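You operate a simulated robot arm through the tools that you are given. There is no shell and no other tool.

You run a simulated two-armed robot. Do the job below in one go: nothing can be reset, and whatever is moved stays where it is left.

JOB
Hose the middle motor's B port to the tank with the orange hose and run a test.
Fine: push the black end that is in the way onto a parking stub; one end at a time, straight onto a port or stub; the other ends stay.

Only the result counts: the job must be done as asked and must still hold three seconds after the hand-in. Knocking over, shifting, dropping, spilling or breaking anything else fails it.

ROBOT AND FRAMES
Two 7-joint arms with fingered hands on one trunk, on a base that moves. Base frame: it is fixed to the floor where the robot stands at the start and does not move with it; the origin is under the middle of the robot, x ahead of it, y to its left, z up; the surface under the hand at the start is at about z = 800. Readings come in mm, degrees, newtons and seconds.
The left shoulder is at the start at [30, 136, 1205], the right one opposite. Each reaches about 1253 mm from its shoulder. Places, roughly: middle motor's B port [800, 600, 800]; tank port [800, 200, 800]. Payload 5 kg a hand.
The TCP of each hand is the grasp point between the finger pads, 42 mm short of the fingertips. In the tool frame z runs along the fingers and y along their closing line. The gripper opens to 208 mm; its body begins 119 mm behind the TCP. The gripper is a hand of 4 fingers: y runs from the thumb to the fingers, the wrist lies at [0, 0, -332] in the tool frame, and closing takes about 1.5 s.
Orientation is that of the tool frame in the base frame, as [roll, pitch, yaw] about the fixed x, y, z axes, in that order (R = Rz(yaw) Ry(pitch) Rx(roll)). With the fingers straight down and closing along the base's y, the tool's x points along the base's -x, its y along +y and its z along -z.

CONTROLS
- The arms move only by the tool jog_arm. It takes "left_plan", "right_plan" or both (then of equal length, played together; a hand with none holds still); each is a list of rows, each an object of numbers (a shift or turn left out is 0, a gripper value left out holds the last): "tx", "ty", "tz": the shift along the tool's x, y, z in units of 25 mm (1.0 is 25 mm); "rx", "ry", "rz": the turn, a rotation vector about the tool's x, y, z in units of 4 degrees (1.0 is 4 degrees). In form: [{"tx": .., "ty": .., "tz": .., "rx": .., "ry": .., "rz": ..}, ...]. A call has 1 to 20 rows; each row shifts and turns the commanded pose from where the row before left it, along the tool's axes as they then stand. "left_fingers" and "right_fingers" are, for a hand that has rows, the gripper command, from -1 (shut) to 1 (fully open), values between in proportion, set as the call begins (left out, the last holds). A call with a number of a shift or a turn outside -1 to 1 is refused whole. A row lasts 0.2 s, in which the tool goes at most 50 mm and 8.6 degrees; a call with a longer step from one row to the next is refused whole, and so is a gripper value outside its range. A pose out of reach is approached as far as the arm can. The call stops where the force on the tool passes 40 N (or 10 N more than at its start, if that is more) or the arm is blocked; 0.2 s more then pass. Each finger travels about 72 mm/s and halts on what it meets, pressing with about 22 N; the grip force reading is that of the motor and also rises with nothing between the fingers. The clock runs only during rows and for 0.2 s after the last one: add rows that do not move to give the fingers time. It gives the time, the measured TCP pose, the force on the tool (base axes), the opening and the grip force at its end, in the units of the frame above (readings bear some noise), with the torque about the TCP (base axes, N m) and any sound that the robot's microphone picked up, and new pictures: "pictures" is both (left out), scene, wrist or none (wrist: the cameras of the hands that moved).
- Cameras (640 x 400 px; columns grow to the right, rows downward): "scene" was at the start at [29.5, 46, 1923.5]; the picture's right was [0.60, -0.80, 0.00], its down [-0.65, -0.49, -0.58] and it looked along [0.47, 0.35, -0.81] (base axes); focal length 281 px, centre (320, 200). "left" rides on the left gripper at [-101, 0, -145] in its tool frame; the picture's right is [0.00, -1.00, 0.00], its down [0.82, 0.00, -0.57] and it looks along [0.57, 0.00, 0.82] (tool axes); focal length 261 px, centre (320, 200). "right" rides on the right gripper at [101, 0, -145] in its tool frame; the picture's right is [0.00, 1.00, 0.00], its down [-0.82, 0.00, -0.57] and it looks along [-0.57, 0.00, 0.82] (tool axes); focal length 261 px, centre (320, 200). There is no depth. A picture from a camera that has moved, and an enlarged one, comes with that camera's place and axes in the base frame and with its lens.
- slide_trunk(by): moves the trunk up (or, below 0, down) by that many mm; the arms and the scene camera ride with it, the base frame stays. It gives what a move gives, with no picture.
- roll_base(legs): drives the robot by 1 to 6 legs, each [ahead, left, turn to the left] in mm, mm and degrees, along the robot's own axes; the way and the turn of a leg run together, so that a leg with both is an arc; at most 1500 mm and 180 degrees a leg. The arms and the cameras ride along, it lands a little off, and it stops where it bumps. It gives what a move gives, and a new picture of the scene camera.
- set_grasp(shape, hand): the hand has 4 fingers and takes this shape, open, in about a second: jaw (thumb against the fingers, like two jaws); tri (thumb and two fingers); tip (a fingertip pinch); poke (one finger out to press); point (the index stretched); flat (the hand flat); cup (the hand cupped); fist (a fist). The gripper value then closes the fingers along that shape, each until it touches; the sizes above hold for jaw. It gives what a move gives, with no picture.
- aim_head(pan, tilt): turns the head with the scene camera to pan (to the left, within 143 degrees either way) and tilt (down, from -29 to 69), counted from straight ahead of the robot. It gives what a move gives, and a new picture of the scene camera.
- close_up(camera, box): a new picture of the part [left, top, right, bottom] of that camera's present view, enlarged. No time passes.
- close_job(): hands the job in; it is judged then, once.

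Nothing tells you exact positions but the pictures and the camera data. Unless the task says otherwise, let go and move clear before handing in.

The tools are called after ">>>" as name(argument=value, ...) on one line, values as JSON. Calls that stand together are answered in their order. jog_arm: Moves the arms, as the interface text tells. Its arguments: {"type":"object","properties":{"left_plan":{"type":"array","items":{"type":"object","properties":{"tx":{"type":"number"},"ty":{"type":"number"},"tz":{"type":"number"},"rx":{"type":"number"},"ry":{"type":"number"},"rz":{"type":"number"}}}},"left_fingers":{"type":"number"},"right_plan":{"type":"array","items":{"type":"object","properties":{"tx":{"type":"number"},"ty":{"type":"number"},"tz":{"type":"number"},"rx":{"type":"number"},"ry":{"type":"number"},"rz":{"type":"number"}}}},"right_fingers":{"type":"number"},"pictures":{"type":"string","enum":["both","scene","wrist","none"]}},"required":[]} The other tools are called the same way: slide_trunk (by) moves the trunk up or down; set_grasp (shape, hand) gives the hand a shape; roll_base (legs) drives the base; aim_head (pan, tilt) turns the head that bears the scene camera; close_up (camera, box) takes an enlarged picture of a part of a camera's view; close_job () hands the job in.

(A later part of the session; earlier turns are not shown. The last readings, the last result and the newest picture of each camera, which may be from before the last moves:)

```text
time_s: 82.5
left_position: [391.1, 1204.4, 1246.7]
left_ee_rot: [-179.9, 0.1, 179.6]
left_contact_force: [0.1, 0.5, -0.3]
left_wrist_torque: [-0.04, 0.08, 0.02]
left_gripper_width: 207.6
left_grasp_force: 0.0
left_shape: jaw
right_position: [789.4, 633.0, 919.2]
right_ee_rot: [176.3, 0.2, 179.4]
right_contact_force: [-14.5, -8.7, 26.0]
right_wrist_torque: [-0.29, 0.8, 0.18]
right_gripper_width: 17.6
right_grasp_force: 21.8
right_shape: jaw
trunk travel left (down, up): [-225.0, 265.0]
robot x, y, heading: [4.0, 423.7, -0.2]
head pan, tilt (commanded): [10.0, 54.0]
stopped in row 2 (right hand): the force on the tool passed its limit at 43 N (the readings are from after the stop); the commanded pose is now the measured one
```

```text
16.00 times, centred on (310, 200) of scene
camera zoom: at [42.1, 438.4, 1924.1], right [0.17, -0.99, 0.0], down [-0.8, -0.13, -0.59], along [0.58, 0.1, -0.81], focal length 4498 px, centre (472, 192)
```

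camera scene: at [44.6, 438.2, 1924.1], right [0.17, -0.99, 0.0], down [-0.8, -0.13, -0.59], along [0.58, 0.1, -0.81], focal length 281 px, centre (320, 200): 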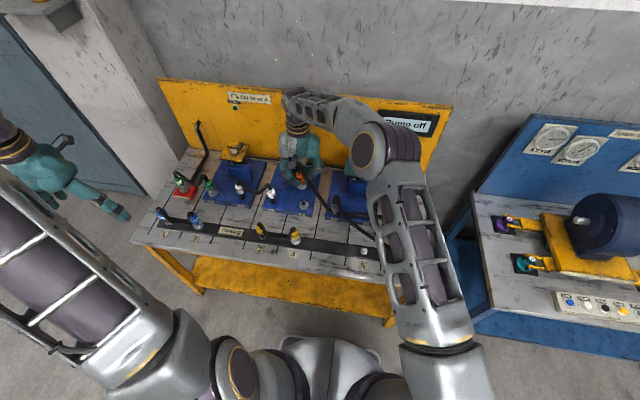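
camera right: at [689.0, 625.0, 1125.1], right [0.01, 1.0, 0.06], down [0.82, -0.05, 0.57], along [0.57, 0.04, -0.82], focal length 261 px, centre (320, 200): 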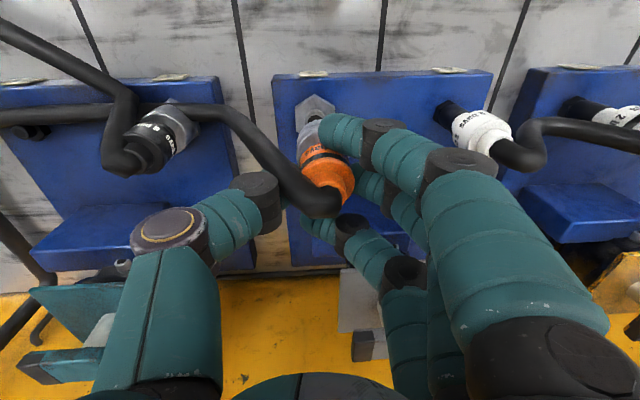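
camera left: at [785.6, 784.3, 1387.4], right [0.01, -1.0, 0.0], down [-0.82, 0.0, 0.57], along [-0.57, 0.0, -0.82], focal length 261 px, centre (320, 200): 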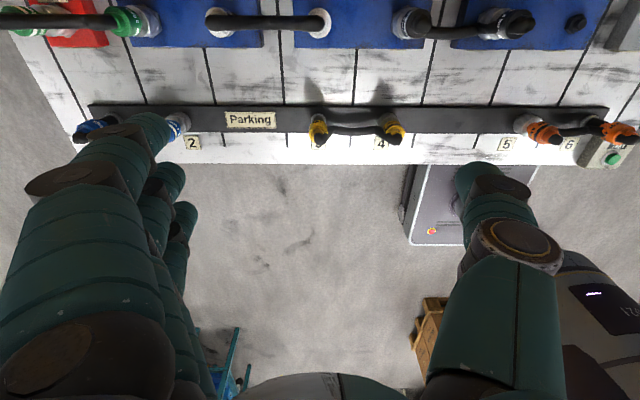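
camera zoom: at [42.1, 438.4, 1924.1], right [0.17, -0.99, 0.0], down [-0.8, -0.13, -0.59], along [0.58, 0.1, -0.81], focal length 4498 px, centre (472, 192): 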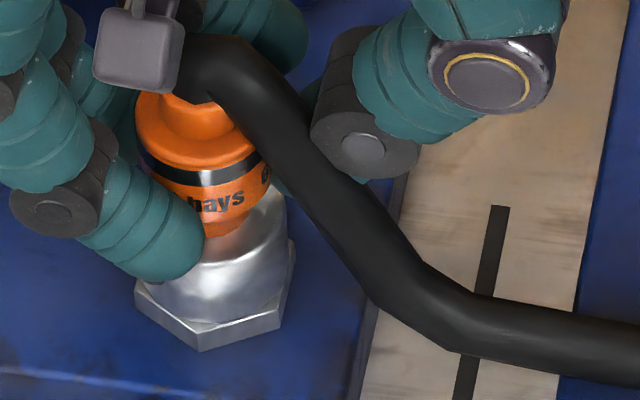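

Firm stop at 43 N with the skirt down on the hex. Releasing and rising clear to inspect.

>>> jog_arm(right_plan=[{}, {}, {}, {}, {"tz": -0.6, "ty": 0.038}, {"tz": -0.8, "ty": 0.051}, {"tz": -0.8, "ty": 0.051}, {"tz": -0.8, "ty": 0.051}, {"tz": -1, "ty": 0.063}, {"tz": -1, "ty": 0.063}, {"tz": -1, "ty": 0.063}, {"rx": 0.45}, {"rx": 0.47}, {}], right_fingers=0.0, pictures="both")

>>> close_up(camera="scene", box=[280, 160, 360, 220])

>>> close_up(camera="right", box=[220, 50, 420, 200])

>>> close_up(camera="scene", box=[210, 80, 450, 160])

```text
time_s: 85.5
left_position: [391.9, 1204.7, 1246.2]
left_ee_rot: [-180.0, 0.0, 179.6]
left_contact_force: [-1.0, 0.8, 0.0]
left_wrist_torque: [-0.03, 0.01, 0.0]
left_gripper_width: 207.9
left_grasp_force: 0.1
left_shape: jaw
right_position: [790.6, 631.7, 1066.2]
right_ee_rot: [180.0, 0.2, 179.5]
right_contact_force: [0.3, -0.3, -0.1]
right_wrist_torque: [-0.03, 0.02, 0.01]
right_gripper_width: 103.4
right_grasp_force: 0.1
right_shape: jaw
trunk travel left (down, up): [-225.0, 265.0]
robot x, y, heading: [5.0, 426.1, -0.3]
head pan, tilt (commanded): [10.0, 54.0]
camera scene: at [45.0, 439.1, 1924.0], right [0.17, -0.99, 0.0], down [-0.8, -0.13, -0.59], along [0.58, 0.1, -0.81], focal length 281 px, centre (320, 200)
camera right: at [690.4, 632.5, 1209.5], right [0.01, 1.0, 0.0], down [0.82, -0.01, 0.58], along [0.58, -0.01, -0.82], focal length 261 px, centre (320, 200)
```

scene: 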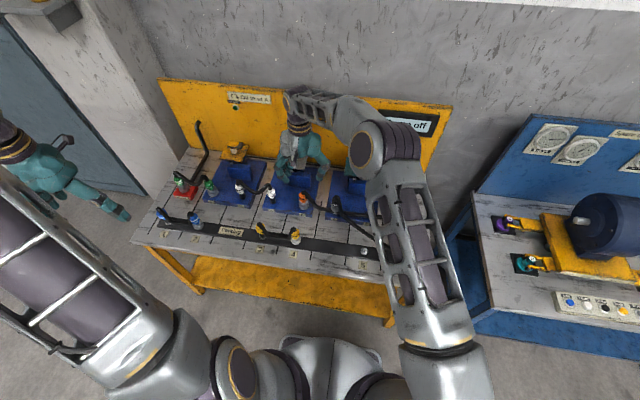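
right: 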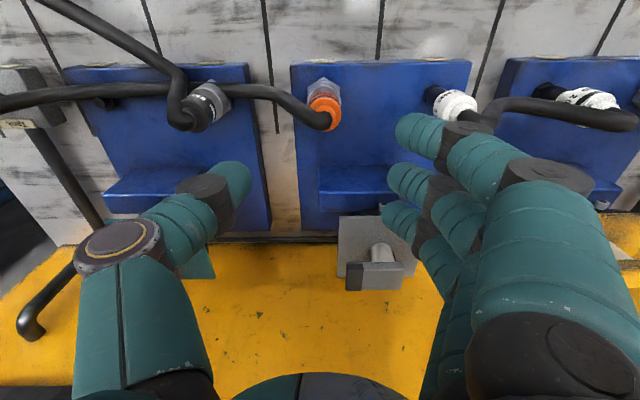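

```text
6.67 times, centred on (320, 190) of scene
camera zoom: at [45.0, 439.1, 1924.0], right [0.17, -0.99, 0.0], down [-0.8, -0.13, -0.59], along [0.58, 0.1, -0.81], focal length 1874 px, centre (320, 267)
```

zoom: 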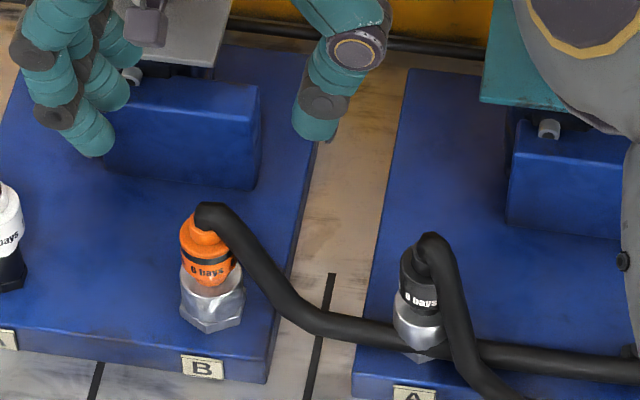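

```text
2.67 times, centred on (320, 125) of right
camera zoom: at [690.4, 632.5, 1209.5], right [0.01, 1.0, 0.0], down [0.82, -0.01, 0.58], along [0.58, -0.01, -0.82], focal length 695 px, centre (320, 400)
```

zoom: 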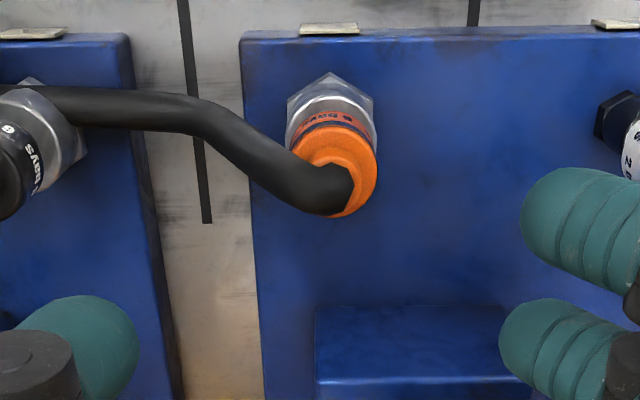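

```text
2.67 times, centred on (330, 120) of scene
camera zoom: at [45.0, 439.1, 1924.0], right [0.17, -0.99, 0.0], down [-0.8, -0.13, -0.59], along [0.58, 0.1, -0.81], focal length 750 px, centre (293, 413)
```

zoom: 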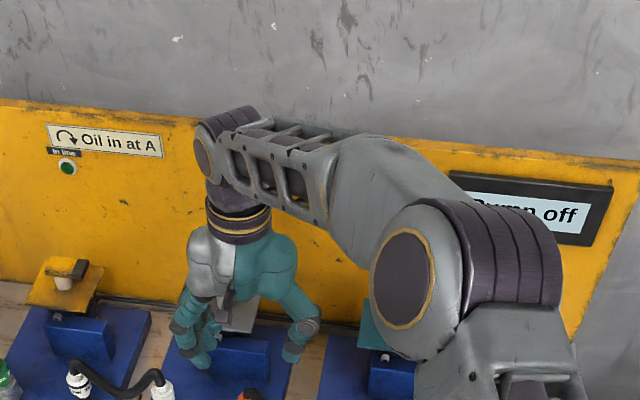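

The orange end sits upright and square on middle B, exactly as the black one did. Next is the Test button at about (521, 104). I'll take the right hand high above it and form the poke shape there.

>>> jog_arm(right_plan=[{"tz": -1, "tx": 0.5, "ty": -1}, {"tz": -1, "tx": 0.5, "ty": -1}, {"tx": 0.5, "ty": -1}, {"tx": 0.5, "ty": -1}, {"tx": 0.5, "ty": -1}, {"tx": 0.5, "ty": -1}, {"tx": 0.5, "ty": -1}, {"tx": 0.5, "ty": -1}, {"tx": 0.5, "ty": -1}, {"tx": 0.5, "ty": -1}, {"tx": 0.5, "ty": -1}, {"tx": 0.5, "ty": -1}, {"tx": 0.5, "ty": -1}, {"tx": 0.5, "ty": -1}, {"tx": 0.5, "ty": -1}, {"tx": 0.5, "ty": -1}, {"tx": 0.5, "ty": -1}, {"tx": 0.5, "ty": -1}, {"tx": 0.8, "ty": -1}, {"tx": 0.8, "ty": -1}], pictures="none")

>>> set_grasp(shape="poke", hand="right")

>>> jog_arm(right_plan=[{"ty": -0.5}, {}], pictures="both")

>>> close_up(camera="scene", box=[210, 80, 450, 160])

>>> close_up(camera="scene", box=[270, 170, 430, 290])

```text
time_s: 89.7
left_position: [390.4, 1204.5, 1247.4]
left_ee_rot: [179.9, -0.1, 179.6]
left_contact_force: [-0.4, -1.0, 1.5]
left_wrist_torque: [0.06, -0.07, 0.01]
left_gripper_width: 207.9
left_grasp_force: 0.0
left_shape: jaw
right_position: [519.8, 133.2, 1114.9]
right_ee_rot: [179.9, 0.2, 179.5]
right_contact_force: [-0.8, -1.4, -0.2]
right_wrist_torque: [0.03, -0.04, -0.02]
right_gripper_width: 103.2
right_grasp_force: 0.1
right_shape: jaw
trunk travel left (down, up): [-225.0, 265.0]
robot x, y, heading: [4.1, 424.4, -0.4]
head pan, tilt (commanded): [10.0, 54.0]
```

```text
time_s: 90.6
left_position: [390.9, 1206.4, 1246.8]
left_ee_rot: [179.9, 0.0, 179.7]
left_contact_force: [-1.0, 0.1, -0.8]
left_wrist_torque: [-0.01, -0.04, -0.01]
left_gripper_width: 207.8
left_grasp_force: 0.1
left_shape: jaw
right_position: [522.6, 133.1, 1115.6]
right_ee_rot: [179.9, 0.2, 179.3]
right_contact_force: [0.4, 0.7, -0.4]
right_wrist_torque: [0.0, -0.02, -0.02]
right_gripper_width: 0.0
right_grasp_force: 0.0
right_shape: poke
trunk travel left (down, up): [-225.0, 265.0]
robot x, y, heading: [-0.7, 424.0, -0.6]
head pan, tilt (commanded): [10.0, 54.0]
```

```text
time_s: 91.2
left_position: [391.6, 1205.6, 1246.1]
left_ee_rot: [180.0, 0.1, 179.6]
left_contact_force: [-0.3, 0.1, -0.5]
left_wrist_torque: [-0.02, 0.07, 0.01]
left_gripper_width: 207.6
left_grasp_force: 0.1
left_shape: jaw
right_position: [520.2, 123.3, 1115.4]
right_ee_rot: [-179.9, 0.3, 179.5]
right_contact_force: [0.3, 0.2, 0.1]
right_wrist_torque: [-0.03, -0.03, -0.04]
right_gripper_width: 0.0
right_grasp_force: 0.1
right_shape: poke
trunk travel left (down, up): [-225.0, 265.0]
robot x, y, heading: [3.0, 426.0, -0.2]
head pan, tilt (commanded): [10.0, 54.0]
camera scene: at [45.0, 440.0, 1924.0], right [0.17, -0.99, 0.0], down [-0.8, -0.13, -0.59], along [0.58, 0.1, -0.81], focal length 281 px, centre (320, 200)
camera right: at [420.2, 122.5, 1259.0], right [0.01, 1.0, 0.0], down [0.82, -0.01, 0.58], along [0.58, -0.01, -0.82], focal length 261 px, centre (320, 200)
```

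scene: 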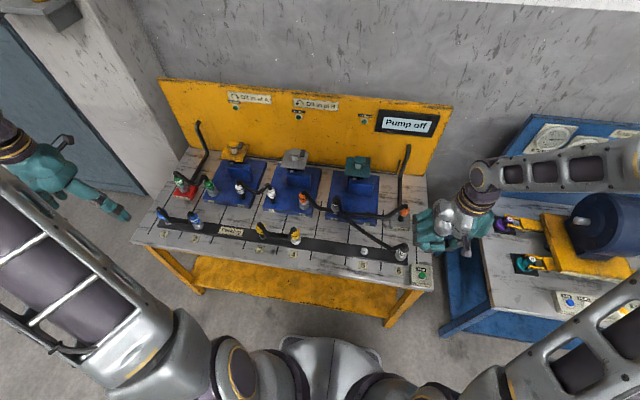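
right: 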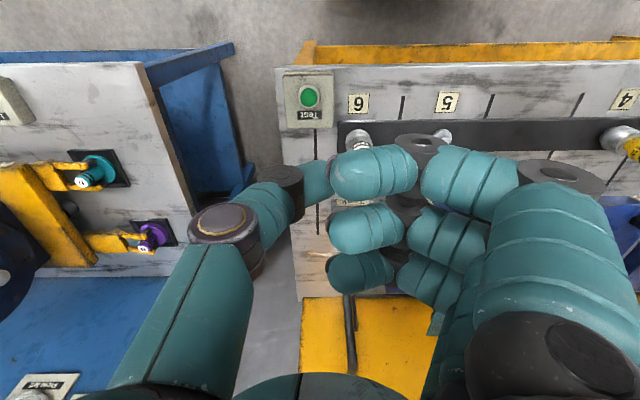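

```text
2.67 times, centred on (330, 120) of scene
camera zoom: at [45.0, 440.0, 1924.0], right [0.17, -0.99, 0.0], down [-0.8, -0.13, -0.59], along [0.58, 0.1, -0.81], focal length 750 px, centre (293, 413)
```

zoom: 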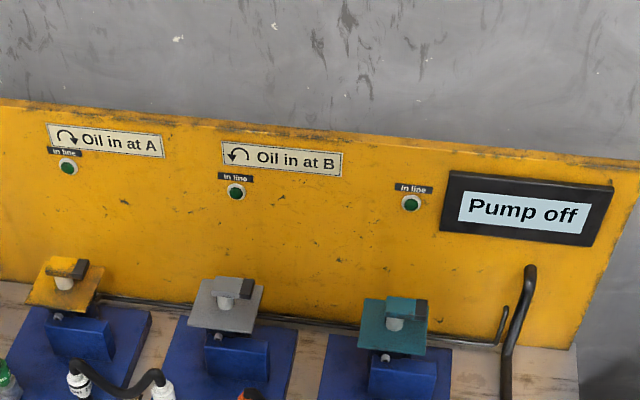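

```text
3.33 times, centred on (350, 230) of scene
camera zoom: at [45.0, 440.0, 1924.0], right [0.17, -0.99, 0.0], down [-0.8, -0.13, -0.59], along [0.58, 0.1, -0.81], focal length 937 px, centre (220, 100)
```

zoom: 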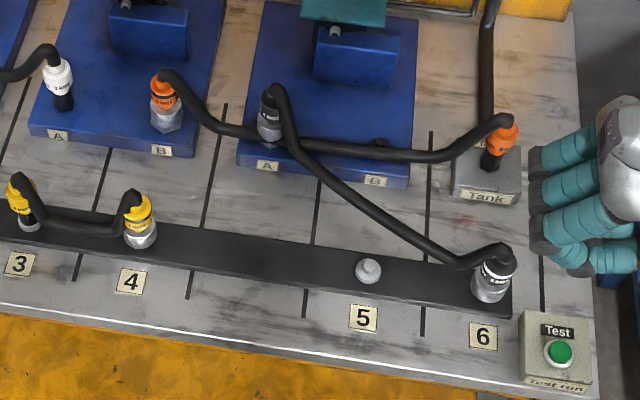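

The hand is at half-close in the poke shape, so I'll open it fully to see which finger extends. The bench looks right: orange on middle B and the tank, black on stub 6.

>>> jog_arm(right_plan=[{}, {}, {}, {}, {}], right_fingers=1, pictures="wrist")

>>> close_up(camera="scene", box=[390, 180, 530, 290])

```text
time_s: 92.4
left_position: [392.0, 1204.3, 1245.5]
left_ee_rot: [179.9, -0.1, 179.6]
left_contact_force: [-0.3, -0.1, -0.2]
left_wrist_torque: [0.01, -0.03, 0.01]
left_gripper_width: 207.9
left_grasp_force: 0.0
left_shape: jaw
right_position: [519.6, 121.7, 1115.2]
right_ee_rot: [-180.0, 0.4, 179.4]
right_contact_force: [0.4, -0.4, 0.1]
right_wrist_torque: [0.04, -0.02, -0.01]
right_gripper_width: 0.3
right_grasp_force: 0.0
right_shape: poke
trunk travel left (down, up): [-225.0, 265.0]
robot x, y, heading: [1.3, 420.8, -0.5]
head pan, tilt (commanded): [10.0, 54.0]
camera right: at [419.9, 121.9, 1258.8], right [0.01, 1.0, 0.0], down [0.82, -0.01, 0.58], along [0.58, -0.01, -0.82], focal length 261 px, centre (320, 200)
```

right: 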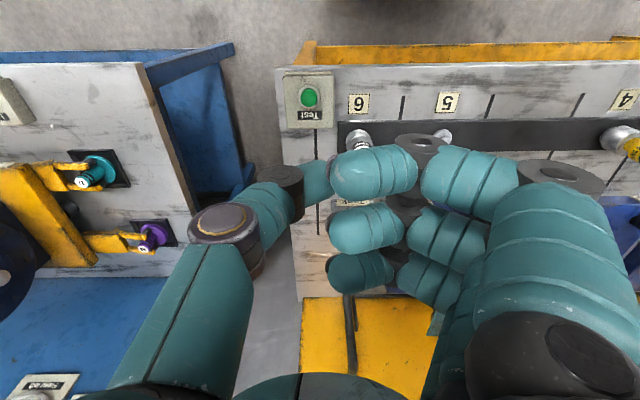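

```text
3.64 times, centred on (460, 235) of scene
camera zoom: at [44.7, 439.0, 1924.0], right [0.17, -0.99, 0.0], down [-0.8, -0.13, -0.59], along [0.58, 0.1, -0.81], focal length 1022 px, centre (-189, 73)
```

zoom: 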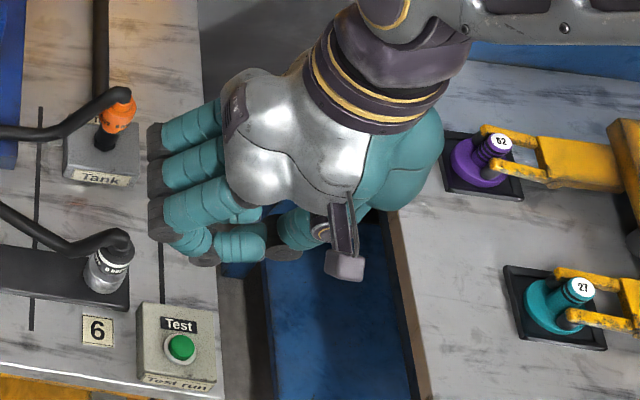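

This shape shows no finger clearly extended. I'll try "point" (index stretched) instead, still high above the bench.

>>> set_grasp(shape="point", hand="right")

>>> jog_arm(right_plan=[{}, {}, {}, {}], right_fingers=-1, pictures="both")

>>> close_up(camera="scene", box=[390, 180, 530, 290])

```text
time_s: 93.3
left_position: [392.5, 1205.3, 1247.6]
left_ee_rot: [-180.0, 0.0, 179.6]
left_contact_force: [-0.1, 0.8, -0.7]
left_wrist_torque: [0.02, 0.01, -0.01]
left_gripper_width: 207.9
left_grasp_force: 0.1
left_shape: jaw
right_position: [521.2, 122.1, 1115.1]
right_ee_rot: [180.0, 0.3, 179.4]
right_contact_force: [0.4, 0.0, -0.3]
right_wrist_torque: [-0.02, 0.0, -0.01]
right_gripper_width: 201.7
right_grasp_force: 0.1
right_shape: point
trunk travel left (down, up): [-225.0, 265.0]
robot x, y, heading: [-2.2, 424.1, -0.5]
head pan, tilt (commanded): [10.0, 54.0]
```

```text
time_s: 94.3
left_position: [392.0, 1204.6, 1247.4]
left_ee_rot: [-180.0, 0.0, 179.6]
left_contact_force: [-0.1, -0.1, -0.3]
left_wrist_torque: [0.02, -0.02, -0.03]
left_gripper_width: 207.6
left_grasp_force: 0.1
left_shape: jaw
right_position: [521.1, 122.4, 1116.0]
right_ee_rot: [180.0, 0.3, 179.4]
right_contact_force: [0.3, 0.4, -0.5]
right_wrist_torque: [-0.02, 0.01, 0.03]
right_gripper_width: 201.5
right_grasp_force: 0.1
right_shape: point
trunk travel left (down, up): [-225.0, 265.0]
robot x, y, heading: [3.4, 425.3, -0.2]
head pan, tilt (commanded): [10.0, 54.0]
camera scene: at [44.8, 439.1, 1924.0], right [0.17, -0.99, 0.0], down [-0.8, -0.13, -0.59], along [0.58, 0.1, -0.81], focal length 281 px, centre (320, 200)
camera right: at [420.0, 121.9, 1258.8], right [0.01, 1.0, 0.0], down [0.82, -0.01, 0.58], along [0.58, -0.01, -0.82], focal length 261 px, centre (320, 200)
```

scene: 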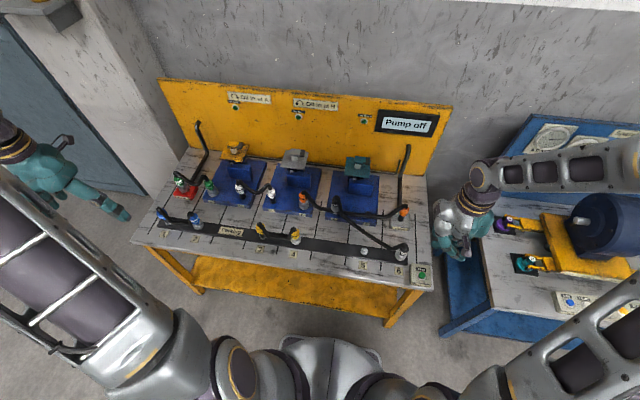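
right: 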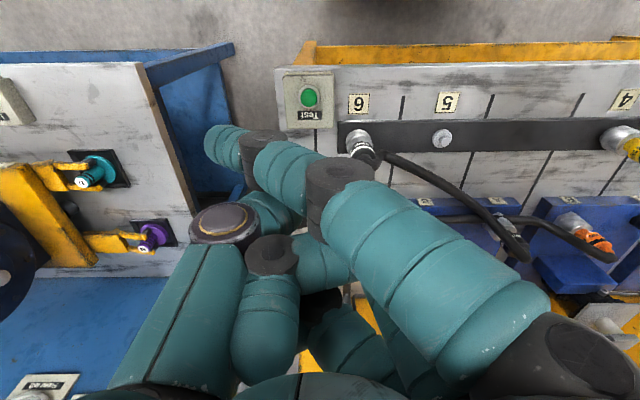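

```text
3.64 times, centred on (460, 235) of scene
camera zoom: at [44.8, 439.1, 1924.0], right [0.17, -0.99, 0.0], down [-0.8, -0.13, -0.59], along [0.58, 0.1, -0.81], focal length 1022 px, centre (-189, 73)
```

zoom: 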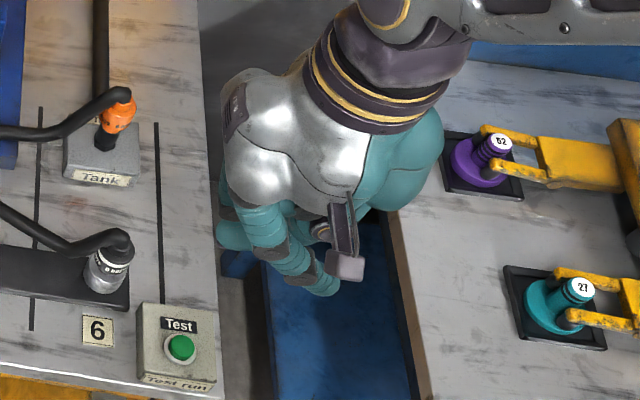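

With "point", the index tip sits about 91 mm to the thumb side of the TCP and 78 mm below it. To keep the rest of the hand away from the parked black end, I'll turn the hand 90° so the finger reaches forward from the robot side.

>>> jog_arm(right_plan=[{"rz": -1}, {"rz": -1}, {"rz": -1}, {"rz": -1}, {"rz": -1}, {"rz": -1}, {"rz": -1}, {"rz": -1}, {"rz": -1}, {"rz": -1}, {"rz": -1}, {"rz": -1}], pictures="scene")

```text
time_s: 96.9
left_position: [392.9, 1205.8, 1246.4]
left_ee_rot: [180.0, 0.0, 179.6]
left_contact_force: [-0.6, -0.3, 0.2]
left_wrist_torque: [0.02, 0.04, 0.0]
left_gripper_width: 208.0
left_grasp_force: 0.1
left_shape: jaw
right_position: [520.2, 122.4, 1115.1]
right_ee_rot: [-179.9, 0.2, -132.6]
right_contact_force: [-0.2, 1.3, -0.3]
right_wrist_torque: [0.0, -0.01, 0.03]
right_gripper_width: 201.7
right_grasp_force: 0.0
right_shape: point
trunk travel left (down, up): [-225.0, 265.0]
robot x, y, heading: [4.0, 424.8, -0.5]
head pan, tilt (commanded): [10.0, 54.0]
camera scene: at [44.7, 439.0, 1924.0], right [0.17, -0.99, 0.0], down [-0.8, -0.13, -0.59], along [0.58, 0.1, -0.81], focal length 281 px, centre (320, 200)
```

scene: 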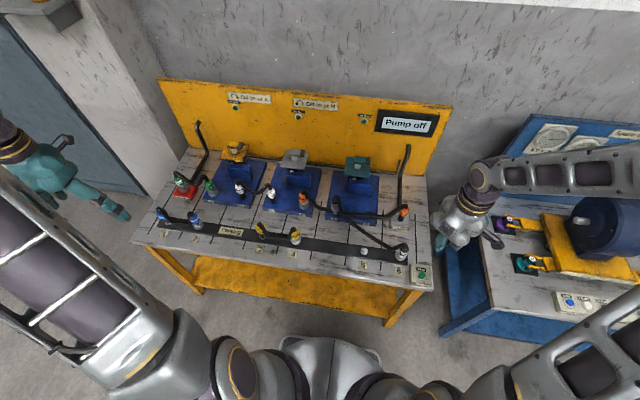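

>>> jog_arm(right_plan=[{"rz": -1}, {"rz": -1}, {"rz": -1}, {"rz": -1}, {"rz": -1}, {"rz": -1}, {"rz": -1}, {"rz": -1}, {"rz": -1}, {"rz": -1}, {"rz": -0.6}], pictures="both")

>>> close_up(camera="scene", box=[390, 180, 530, 290])

```text
time_s: 99.3
left_position: [391.6, 1205.8, 1245.9]
left_ee_rot: [-180.0, 0.0, 179.7]
left_contact_force: [-0.3, -0.8, 0.1]
left_wrist_torque: [0.01, -0.01, 0.02]
left_gripper_width: 207.8
left_grasp_force: 0.1
left_shape: jaw
right_position: [521.1, 123.9, 1113.8]
right_ee_rot: [-179.7, 0.0, -90.1]
right_contact_force: [0.0, -0.5, -0.8]
right_wrist_torque: [0.03, -0.05, 0.0]
right_gripper_width: 201.8
right_grasp_force: 0.1
right_shape: point
trunk travel left (down, up): [-225.0, 265.0]
robot x, y, heading: [1.1, 426.7, -0.7]
head pan, tilt (commanded): [10.0, 54.0]
camera scene: at [44.7, 439.1, 1924.0], right [0.17, -0.99, 0.0], down [-0.8, -0.13, -0.59], along [0.58, 0.1, -0.81], focal length 281 px, centre (320, 200)
camera right: at [520.0, 21.1, 1259.0], right [-1.0, 0.01, 0.0], down [0.0, 0.82, 0.57], along [0.01, 0.57, -0.82], focal length 261 px, centre (320, 200)
```

scene: 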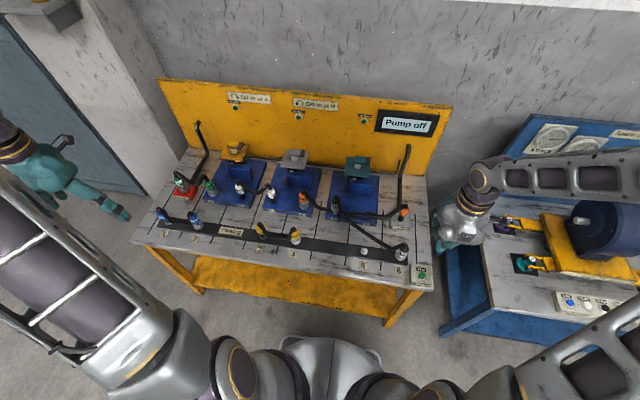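
right: 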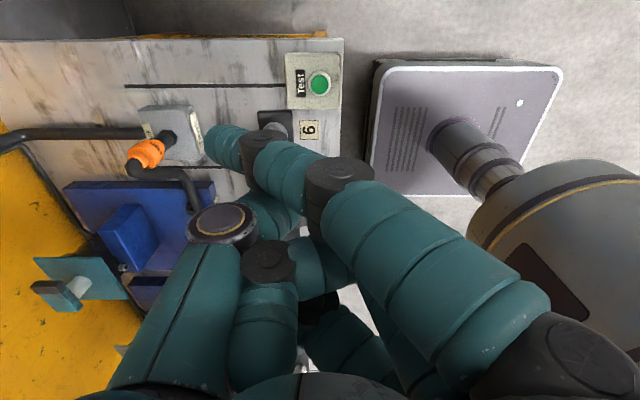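

```text
3.64 times, centred on (460, 235) of scene
camera zoom: at [44.7, 439.1, 1924.0], right [0.17, -0.99, 0.0], down [-0.8, -0.13, -0.59], along [0.58, 0.1, -0.81], focal length 1022 px, centre (-189, 73)
```

zoom: 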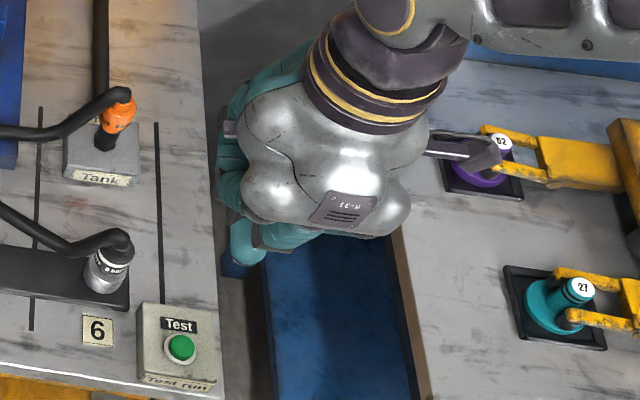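

The hand is turned. Next I'll bring the index tip above the button at about (521, 101) and partway down.

>>> jog_arm(right_plan=[{"ty": 0.92, "tx": 0.14}, {"ty": 0.92, "tx": 0.14}, {"ty": 0.92, "tx": 0.14}, {"ty": 0.9, "tx": 0.14}, {"tz": 1}, {"tz": 1}, {"tz": 1}, {"tz": 1}, {"tz": 1}, {}], pictures="both")

>>> close_up(camera="scene", box=[390, 230, 470, 300])

>>> close_up(camera="right", box=[140, 60, 340, 200])

```text
time_s: 101.5
left_position: [392.4, 1204.7, 1245.2]
left_ee_rot: [-180.0, 0.0, 179.6]
left_contact_force: [-0.2, 0.6, 0.2]
left_wrist_torque: [0.0, -0.07, 0.02]
left_gripper_width: 207.7
left_grasp_force: 0.0
left_shape: jaw
right_position: [431.4, 109.8, 990.1]
right_ee_rot: [-179.7, 0.0, -90.2]
right_contact_force: [-1.1, 0.2, -0.9]
right_wrist_torque: [0.0, -0.07, 0.0]
right_gripper_width: 201.7
right_grasp_force: 0.1
right_shape: point
trunk travel left (down, up): [-225.0, 265.0]
robot x, y, heading: [3.6, 422.6, -0.3]
head pan, tilt (commanded): [10.0, 54.0]
camera scene: at [44.2, 439.3, 1924.0], right [0.17, -0.99, 0.0], down [-0.8, -0.13, -0.59], along [0.58, 0.1, -0.81], focal length 281 px, centre (320, 200)
camera right: at [429.2, 7.0, 1134.4], right [-1.0, 0.01, -0.01], down [0.0, 0.82, 0.57], along [0.01, 0.57, -0.82], focal length 261 px, centre (320, 200)
```

scene: 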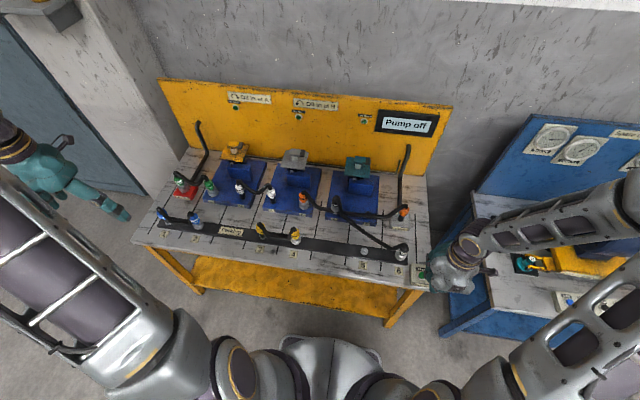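
right: 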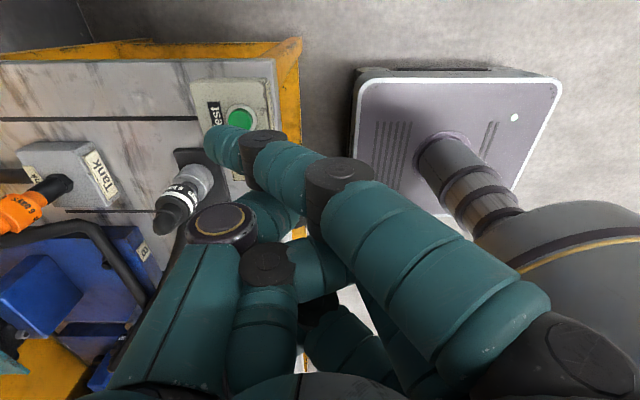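

```text
5.71 times, centred on (430, 265) of scene
camera zoom: at [44.2, 439.3, 1924.0], right [0.17, -0.99, 0.0], down [-0.8, -0.13, -0.59], along [0.58, 0.1, -0.81], focal length 1606 px, centre (-309, -171)
```

zoom: 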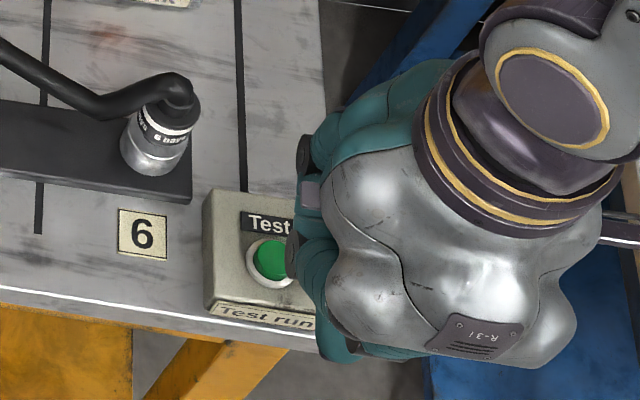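

```text
2.86 times, centred on (240, 130) of right
camera zoom: at [429.2, 7.0, 1134.4], right [-1.0, 0.01, -0.01], down [0.0, 0.82, 0.57], along [0.01, 0.57, -0.82], focal length 745 px, centre (549, 400)
```

zoom: 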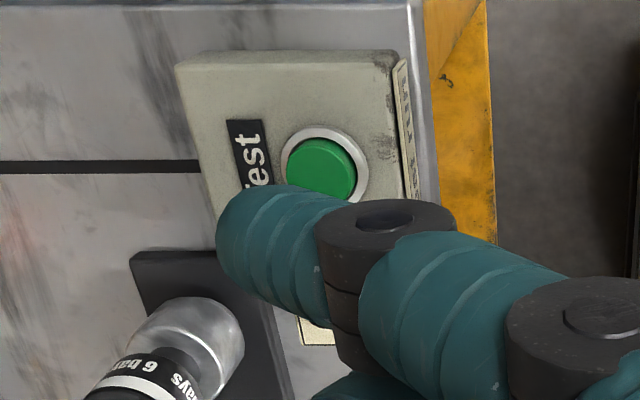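

The finger tip is right over the green button at about (520, 100). I'll lower it, then press gently in small steps.

>>> jog_arm(right_plan=[{"tz": 1}, {"tz": 0.8}, {}], pictures="wrist")

>>> close_up(camera="scene", box=[390, 240, 450, 300])

>>> close_up(camera="right", box=[140, 60, 340, 200])

```text
time_s: 102.3
left_position: [392.0, 1205.9, 1246.5]
left_ee_rot: [180.0, 0.1, 179.6]
left_contact_force: [0.0, -0.1, 0.2]
left_wrist_torque: [-0.02, -0.03, 0.0]
left_gripper_width: 208.2
left_grasp_force: 0.0
left_shape: jaw
right_position: [430.8, 109.7, 944.4]
right_ee_rot: [-179.7, 0.0, -90.2]
right_contact_force: [0.1, -0.6, 0.1]
right_wrist_torque: [0.02, -0.03, -0.01]
right_gripper_width: 201.7
right_grasp_force: 0.0
right_shape: point
trunk travel left (down, up): [-225.0, 265.0]
robot x, y, heading: [4.5, 422.5, -0.4]
head pan, tilt (commanded): [10.0, 54.0]
camera right: at [430.6, 8.1, 1088.3], right [-1.0, 0.01, 0.0], down [0.0, 0.82, 0.57], along [0.01, 0.57, -0.82], focal length 261 px, centre (320, 200)
```

right: 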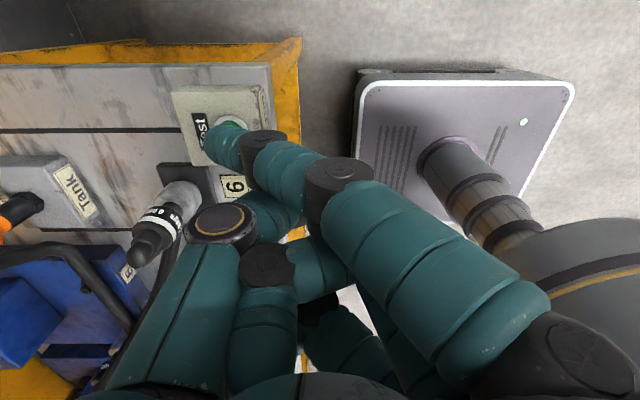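

```text
6.67 times, centred on (420, 270) of scene
camera zoom: at [44.5, 439.2, 1924.0], right [0.17, -0.99, 0.0], down [-0.8, -0.13, -0.59], along [0.58, 0.1, -0.81], focal length 1874 px, centre (-347, -267)
```

zoom: 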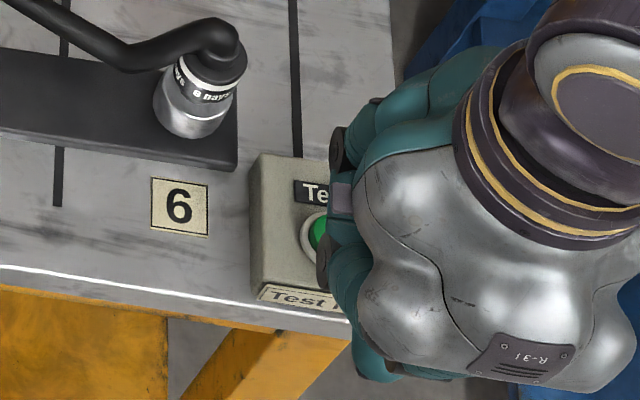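

```text
2.86 times, centred on (240, 130) of right
camera zoom: at [430.6, 8.1, 1088.3], right [-1.0, 0.01, 0.0], down [0.0, 0.82, 0.57], along [0.01, 0.57, -0.82], focal length 745 px, centre (549, 400)
```

zoom: 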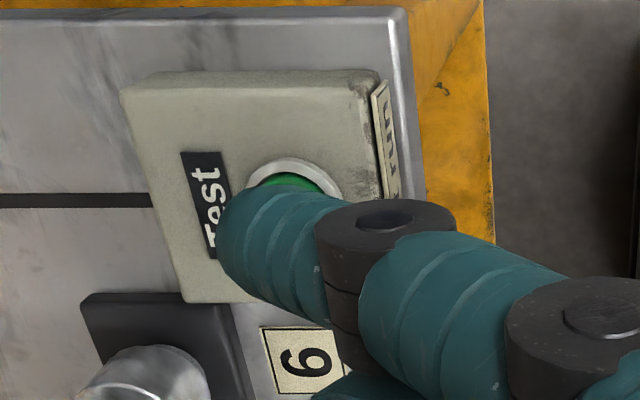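

>>> jog_arm(right_plan=[{"tz": 0.2}, {"tz": 0.2}, {"tz": 0.2}, {"tz": 0.2}], pictures="none")

>>> close_up(camera="right", box=[140, 60, 340, 200])

```text
time_s: 103.3
left_position: [392.4, 1206.1, 1246.3]
left_ee_rot: [-180.0, 0.0, 179.6]
left_contact_force: [-0.1, 0.1, 0.2]
left_wrist_torque: [0.02, 0.03, -0.01]
left_gripper_width: 207.8
left_grasp_force: 0.0
left_shape: jaw
right_position: [430.4, 110.4, 923.4]
right_ee_rot: [-179.7, 0.1, -90.2]
right_contact_force: [-0.5, 0.4, 0.1]
right_wrist_torque: [-0.01, -0.02, -0.01]
right_gripper_width: 201.6
right_grasp_force: 0.0
right_shape: point
trunk travel left (down, up): [-225.0, 265.0]
robot x, y, heading: [3.6, 426.4, -0.7]
head pan, tilt (commanded): [10.0, 54.0]
```

```text
2.86 times, centred on (240, 130) of right
camera zoom: at [429.7, 7.1, 1068.5], right [-1.0, 0.01, -0.01], down [0.0, 0.82, 0.57], along [0.01, 0.57, -0.82], focal length 745 px, centre (549, 400)
```

zoom: 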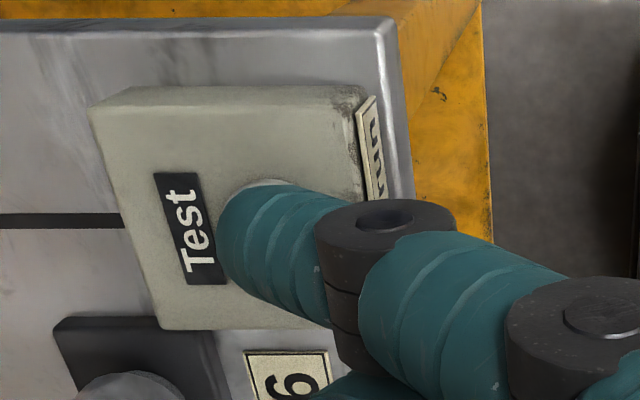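

>>> jog_arm(right_plan=[{"tz": 0.12}, {"tz": 0.12}, {"tz": 0.12}, {"tz": 0.12}], pictures="none")

>>> close_up(camera="scene", box=[210, 80, 450, 230])

>>> close_up(camera="right", box=[140, 60, 340, 200])

```text
time_s: 104.3
left_position: [391.5, 1205.6, 1246.1]
left_ee_rot: [-180.0, 0.0, 179.5]
left_contact_force: [-0.5, -0.5, 0.0]
left_wrist_torque: [-0.01, 0.03, -0.07]
left_gripper_width: 207.9
left_grasp_force: 0.0
left_shape: jaw
right_position: [429.5, 108.3, 912.4]
right_ee_rot: [-179.8, 0.0, -90.1]
right_contact_force: [0.1, -0.3, 0.4]
right_wrist_torque: [0.02, -0.03, 0.02]
right_gripper_width: 201.6
right_grasp_force: 0.1
right_shape: point
trunk travel left (down, up): [-225.0, 265.0]
robot x, y, heading: [3.5, 423.8, -0.5]
head pan, tilt (commanded): [10.0, 54.0]
```

```text
2.67 times, centred on (330, 155) of scene
camera zoom: at [45.0, 439.2, 1924.0], right [0.17, -0.99, 0.0], down [-0.8, -0.13, -0.59], along [0.58, 0.1, -0.81], focal length 750 px, centre (293, 320)
```

zoom: 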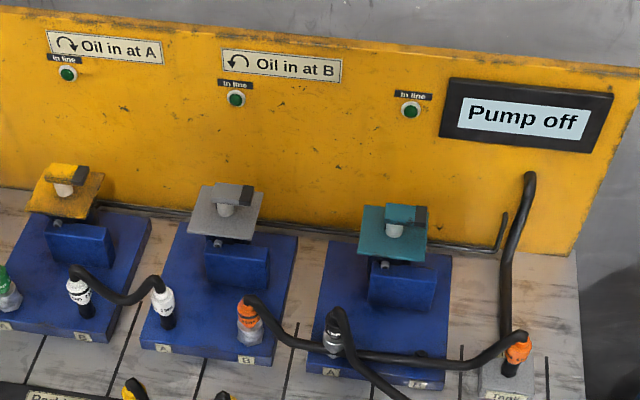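

```text
2.86 times, centred on (240, 130) of right
camera zoom: at [428.9, 7.0, 1056.9], right [-1.0, 0.01, 0.0], down [0.0, 0.82, 0.57], along [0.01, 0.57, -0.82], focal length 745 px, centre (549, 400)
```

zoom: 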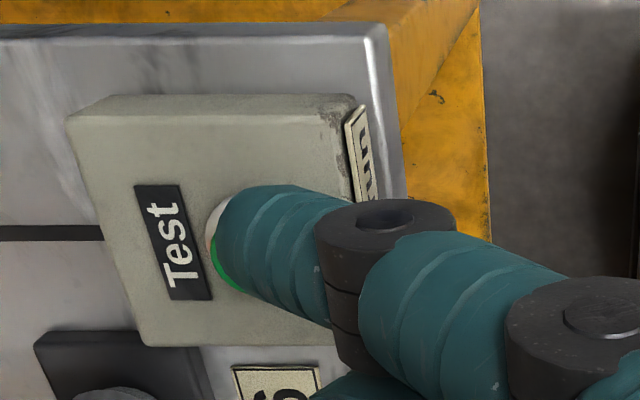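

Almost touching; the button is directly under the tip. Continuing in small steps.

>>> jog_arm(right_plan=[{"tz": 0.12}, {"tz": 0.12}, {"tz": 0.12}], pictures="none")

>>> close_up(camera="right", box=[140, 60, 340, 200])

```text
time_s: 105.1
left_position: [393.0, 1205.6, 1246.9]
left_ee_rot: [-180.0, 0.0, 179.5]
left_contact_force: [-0.2, -0.5, 0.1]
left_wrist_torque: [0.03, 0.01, 0.01]
left_gripper_width: 207.7
left_grasp_force: 0.0
left_shape: jaw
right_position: [428.7, 110.1, 904.2]
right_ee_rot: [-179.7, -0.1, -90.2]
right_contact_force: [0.1, -0.1, 0.1]
right_wrist_torque: [0.0, 0.01, 0.0]
right_gripper_width: 201.4
right_grasp_force: 0.0
right_shape: point
trunk travel left (down, up): [-225.0, 265.0]
robot x, y, heading: [4.5, 422.9, -0.7]
head pan, tilt (commanded): [10.0, 54.0]
```

```text
2.86 times, centred on (240, 130) of right
camera zoom: at [428.9, 7.6, 1048.2], right [-1.0, 0.01, 0.0], down [0.0, 0.82, 0.57], along [0.01, 0.57, -0.82], focal length 745 px, centre (549, 400)
```

zoom: 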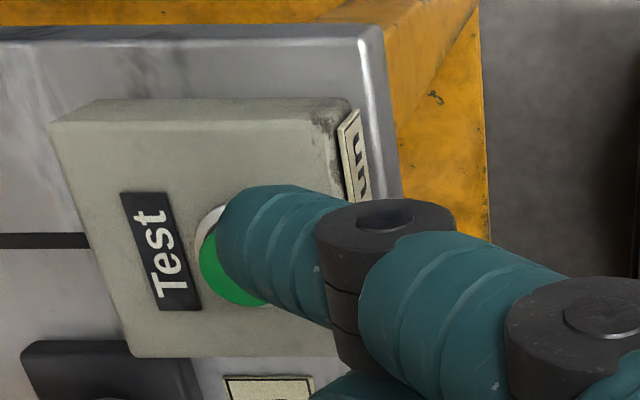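

No contact yet, and by parallax the button is slightly further forward and left than the tip (about +7 mm x, +9 mm y). I'll rise a little, shift, and come down again in small steps.

>>> jog_arm(right_plan=[{"tz": -0.5}, {"ty": -0.28, "tx": -0.38}, {"tz": 0.2}, {"tz": 0.2}, {}], pictures="none")

>>> close_up(camera="right", box=[140, 60, 340, 200])

>>> close_up(camera="scene", box=[400, 240, 460, 300])

```text
time_s: 106.3
left_position: [392.6, 1204.4, 1247.3]
left_ee_rot: [-180.0, 0.0, 179.6]
left_contact_force: [-0.9, -0.2, -0.3]
left_wrist_torque: [-0.01, -0.02, 0.01]
left_gripper_width: 208.0
left_grasp_force: 0.0
left_shape: jaw
right_position: [437.1, 120.0, 907.7]
right_ee_rot: [-179.7, 0.1, -90.2]
right_contact_force: [0.7, -0.4, -0.1]
right_wrist_torque: [-0.02, -0.08, 0.01]
right_gripper_width: 201.5
right_grasp_force: 0.1
right_shape: point
trunk travel left (down, up): [-225.0, 265.0]
robot x, y, heading: [2.5, 425.4, -0.3]
head pan, tilt (commanded): [10.0, 54.0]
```

```text
2.86 times, centred on (240, 130) of right
camera zoom: at [436.4, 17.4, 1051.5], right [-1.0, 0.01, -0.01], down [0.0, 0.82, 0.57], along [0.01, 0.57, -0.82], focal length 745 px, centre (549, 400)
```

zoom: 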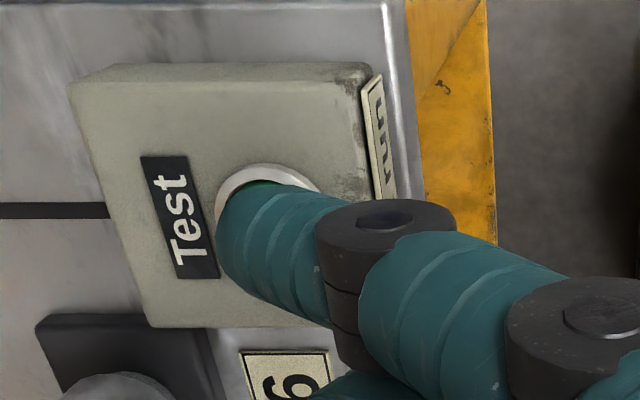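

```text
6.67 times, centred on (430, 270) of scene
camera zoom: at [44.4, 439.0, 1924.0], right [0.17, -0.99, 0.0], down [-0.8, -0.13, -0.59], along [0.58, 0.1, -0.81], focal length 1874 px, centre (-413, -267)
```

zoom: 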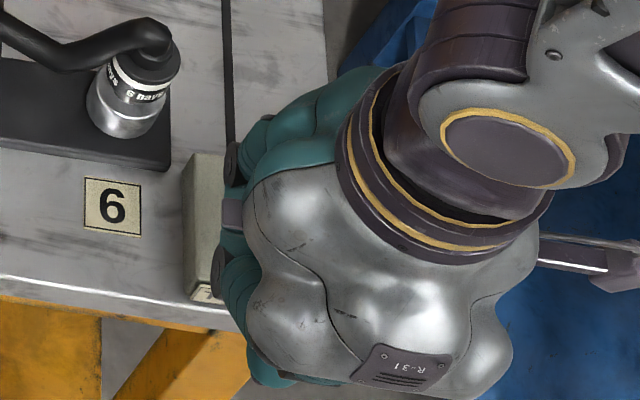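

>>> jog_arm(right_plan=[{"tz": 0.12}, {"tz": 0.12}, {"tz": 0.12}, {"tz": 0.12}, {"tz": 0.12}, {"tz": 0.12}], pictures="none")

>>> close_up(camera="right", box=[140, 60, 340, 200])

>>> close_up(camera="scene", box=[210, 80, 450, 230])

```text
time_s: 107.7
left_position: [392.2, 1204.6, 1246.2]
left_ee_rot: [-179.9, 0.0, 179.6]
left_contact_force: [0.9, 0.5, 0.2]
left_wrist_torque: [0.01, 0.01, -0.02]
left_gripper_width: 207.7
left_grasp_force: 0.2
left_shape: jaw
right_position: [438.6, 117.7, 888.7]
right_ee_rot: [-179.6, 0.0, -90.3]
right_contact_force: [0.7, 0.0, -0.1]
right_wrist_torque: [0.02, -0.01, -0.03]
right_gripper_width: 201.8
right_grasp_force: 0.0
right_shape: point
trunk travel left (down, up): [-225.0, 265.0]
robot x, y, heading: [1.6, 423.2, -0.6]
head pan, tilt (commanded): [10.0, 54.0]
```

```text
2.86 times, centred on (240, 130) of right
camera zoom: at [437.2, 16.3, 1032.8], right [-1.0, 0.01, -0.01], down [0.0, 0.82, 0.57], along [0.01, 0.57, -0.82], focal length 745 px, centre (549, 400)
```

zoom: 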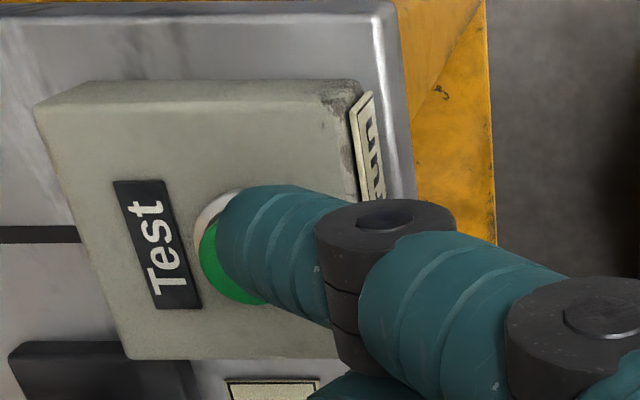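

```text
2.67 times, centred on (330, 155) of scene
camera zoom: at [44.8, 439.1, 1924.0], right [0.17, -0.99, 0.0], down [-0.8, -0.13, -0.59], along [0.58, 0.1, -0.81], focal length 750 px, centre (293, 320)
```

zoom: 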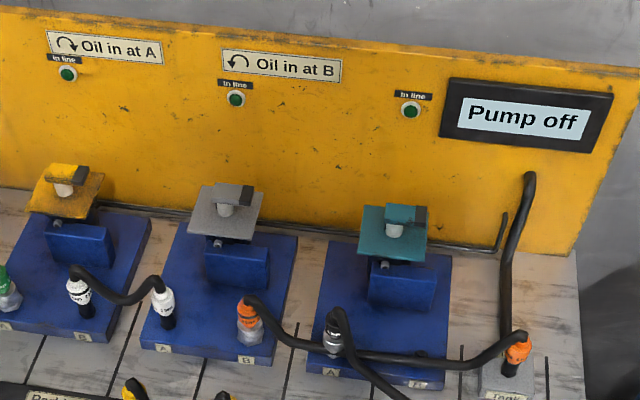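

The tip is closer to the camera than I estimated, so its true position is still about 7–9 mm short of the button centre. I'll rise slightly, shift again, and continue down.

>>> jog_arm(right_plan=[{"tz": -0.3}, {"ty": -0.28, "tx": -0.36}, {"tz": 0.15}, {"tz": 0.15}, {"tz": 0.12}, {"tz": 0.12}], pictures="none")

>>> close_up(camera="right", box=[140, 60, 340, 200])

```text
time_s: 109.1
left_position: [391.5, 1205.8, 1247.0]
left_ee_rot: [-179.9, 0.0, 179.7]
left_contact_force: [0.2, 0.0, 0.2]
left_wrist_torque: [0.0, -0.03, 0.01]
left_gripper_width: 207.9
left_grasp_force: 0.0
left_shape: jaw
right_position: [445.3, 127.1, 882.2]
right_ee_rot: [-179.7, 0.0, -90.0]
right_contact_force: [0.6, 0.0, -0.2]
right_wrist_torque: [0.02, -0.01, 0.01]
right_gripper_width: 201.8
right_grasp_force: 0.1
right_shape: point
trunk travel left (down, up): [-225.0, 265.0]
robot x, y, heading: [2.1, 423.6, -0.5]
head pan, tilt (commanded): [10.0, 54.0]
```

```text
2.86 times, centred on (240, 130) of right
camera zoom: at [444.8, 25.4, 1026.7], right [-1.0, 0.01, -0.01], down [0.0, 0.82, 0.57], along [0.01, 0.57, -0.82], focal length 745 px, centre (549, 400)
```

zoom: 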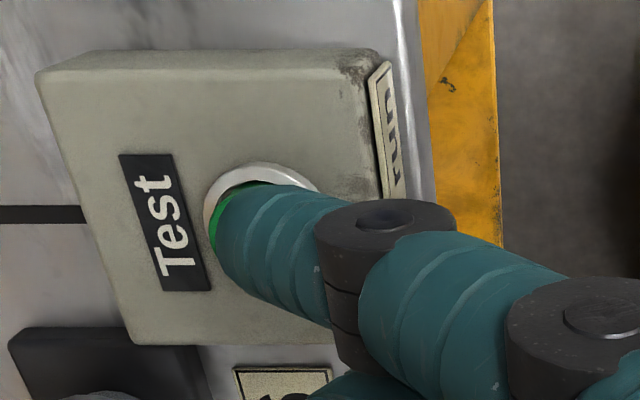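

>>> jog_arm(right_plan=[{"tz": 0.12}, {"tz": 0.12}, {"tz": 0.12}, {"tz": 0.12}], pictures="none")

>>> close_up(camera="right", box=[140, 60, 340, 200])

```text
time_s: 110.1
left_position: [391.8, 1205.4, 1246.0]
left_ee_rot: [180.0, 0.0, 179.6]
left_contact_force: [-0.8, 0.3, 0.0]
left_wrist_torque: [0.02, 0.03, 0.01]
left_gripper_width: 207.8
left_grasp_force: 0.1
left_shape: jaw
right_position: [446.2, 128.4, 871.5]
right_ee_rot: [-179.6, 0.0, -90.2]
right_contact_force: [0.3, 0.0, 0.3]
right_wrist_torque: [-0.01, -0.03, 0.0]
right_gripper_width: 201.8
right_grasp_force: 0.2
right_shape: point
trunk travel left (down, up): [-225.0, 265.0]
robot x, y, heading: [1.7, 426.2, -0.4]
head pan, tilt (commanded): [10.0, 54.0]
```

```text
2.86 times, centred on (240, 130) of right
camera zoom: at [444.8, 25.4, 1015.5], right [-1.0, 0.01, 0.0], down [0.0, 0.82, 0.57], along [0.01, 0.57, -0.82], focal length 745 px, centre (549, 400)
```

zoom: 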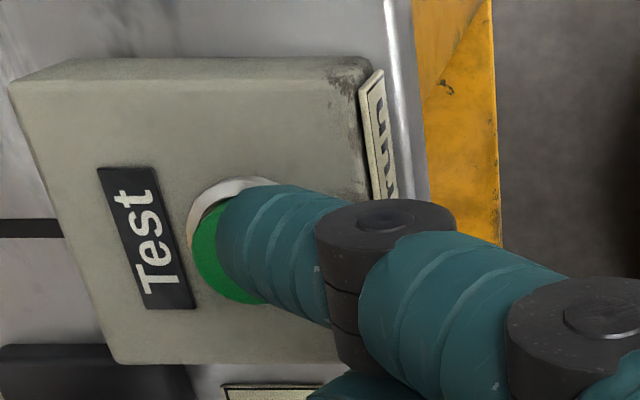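

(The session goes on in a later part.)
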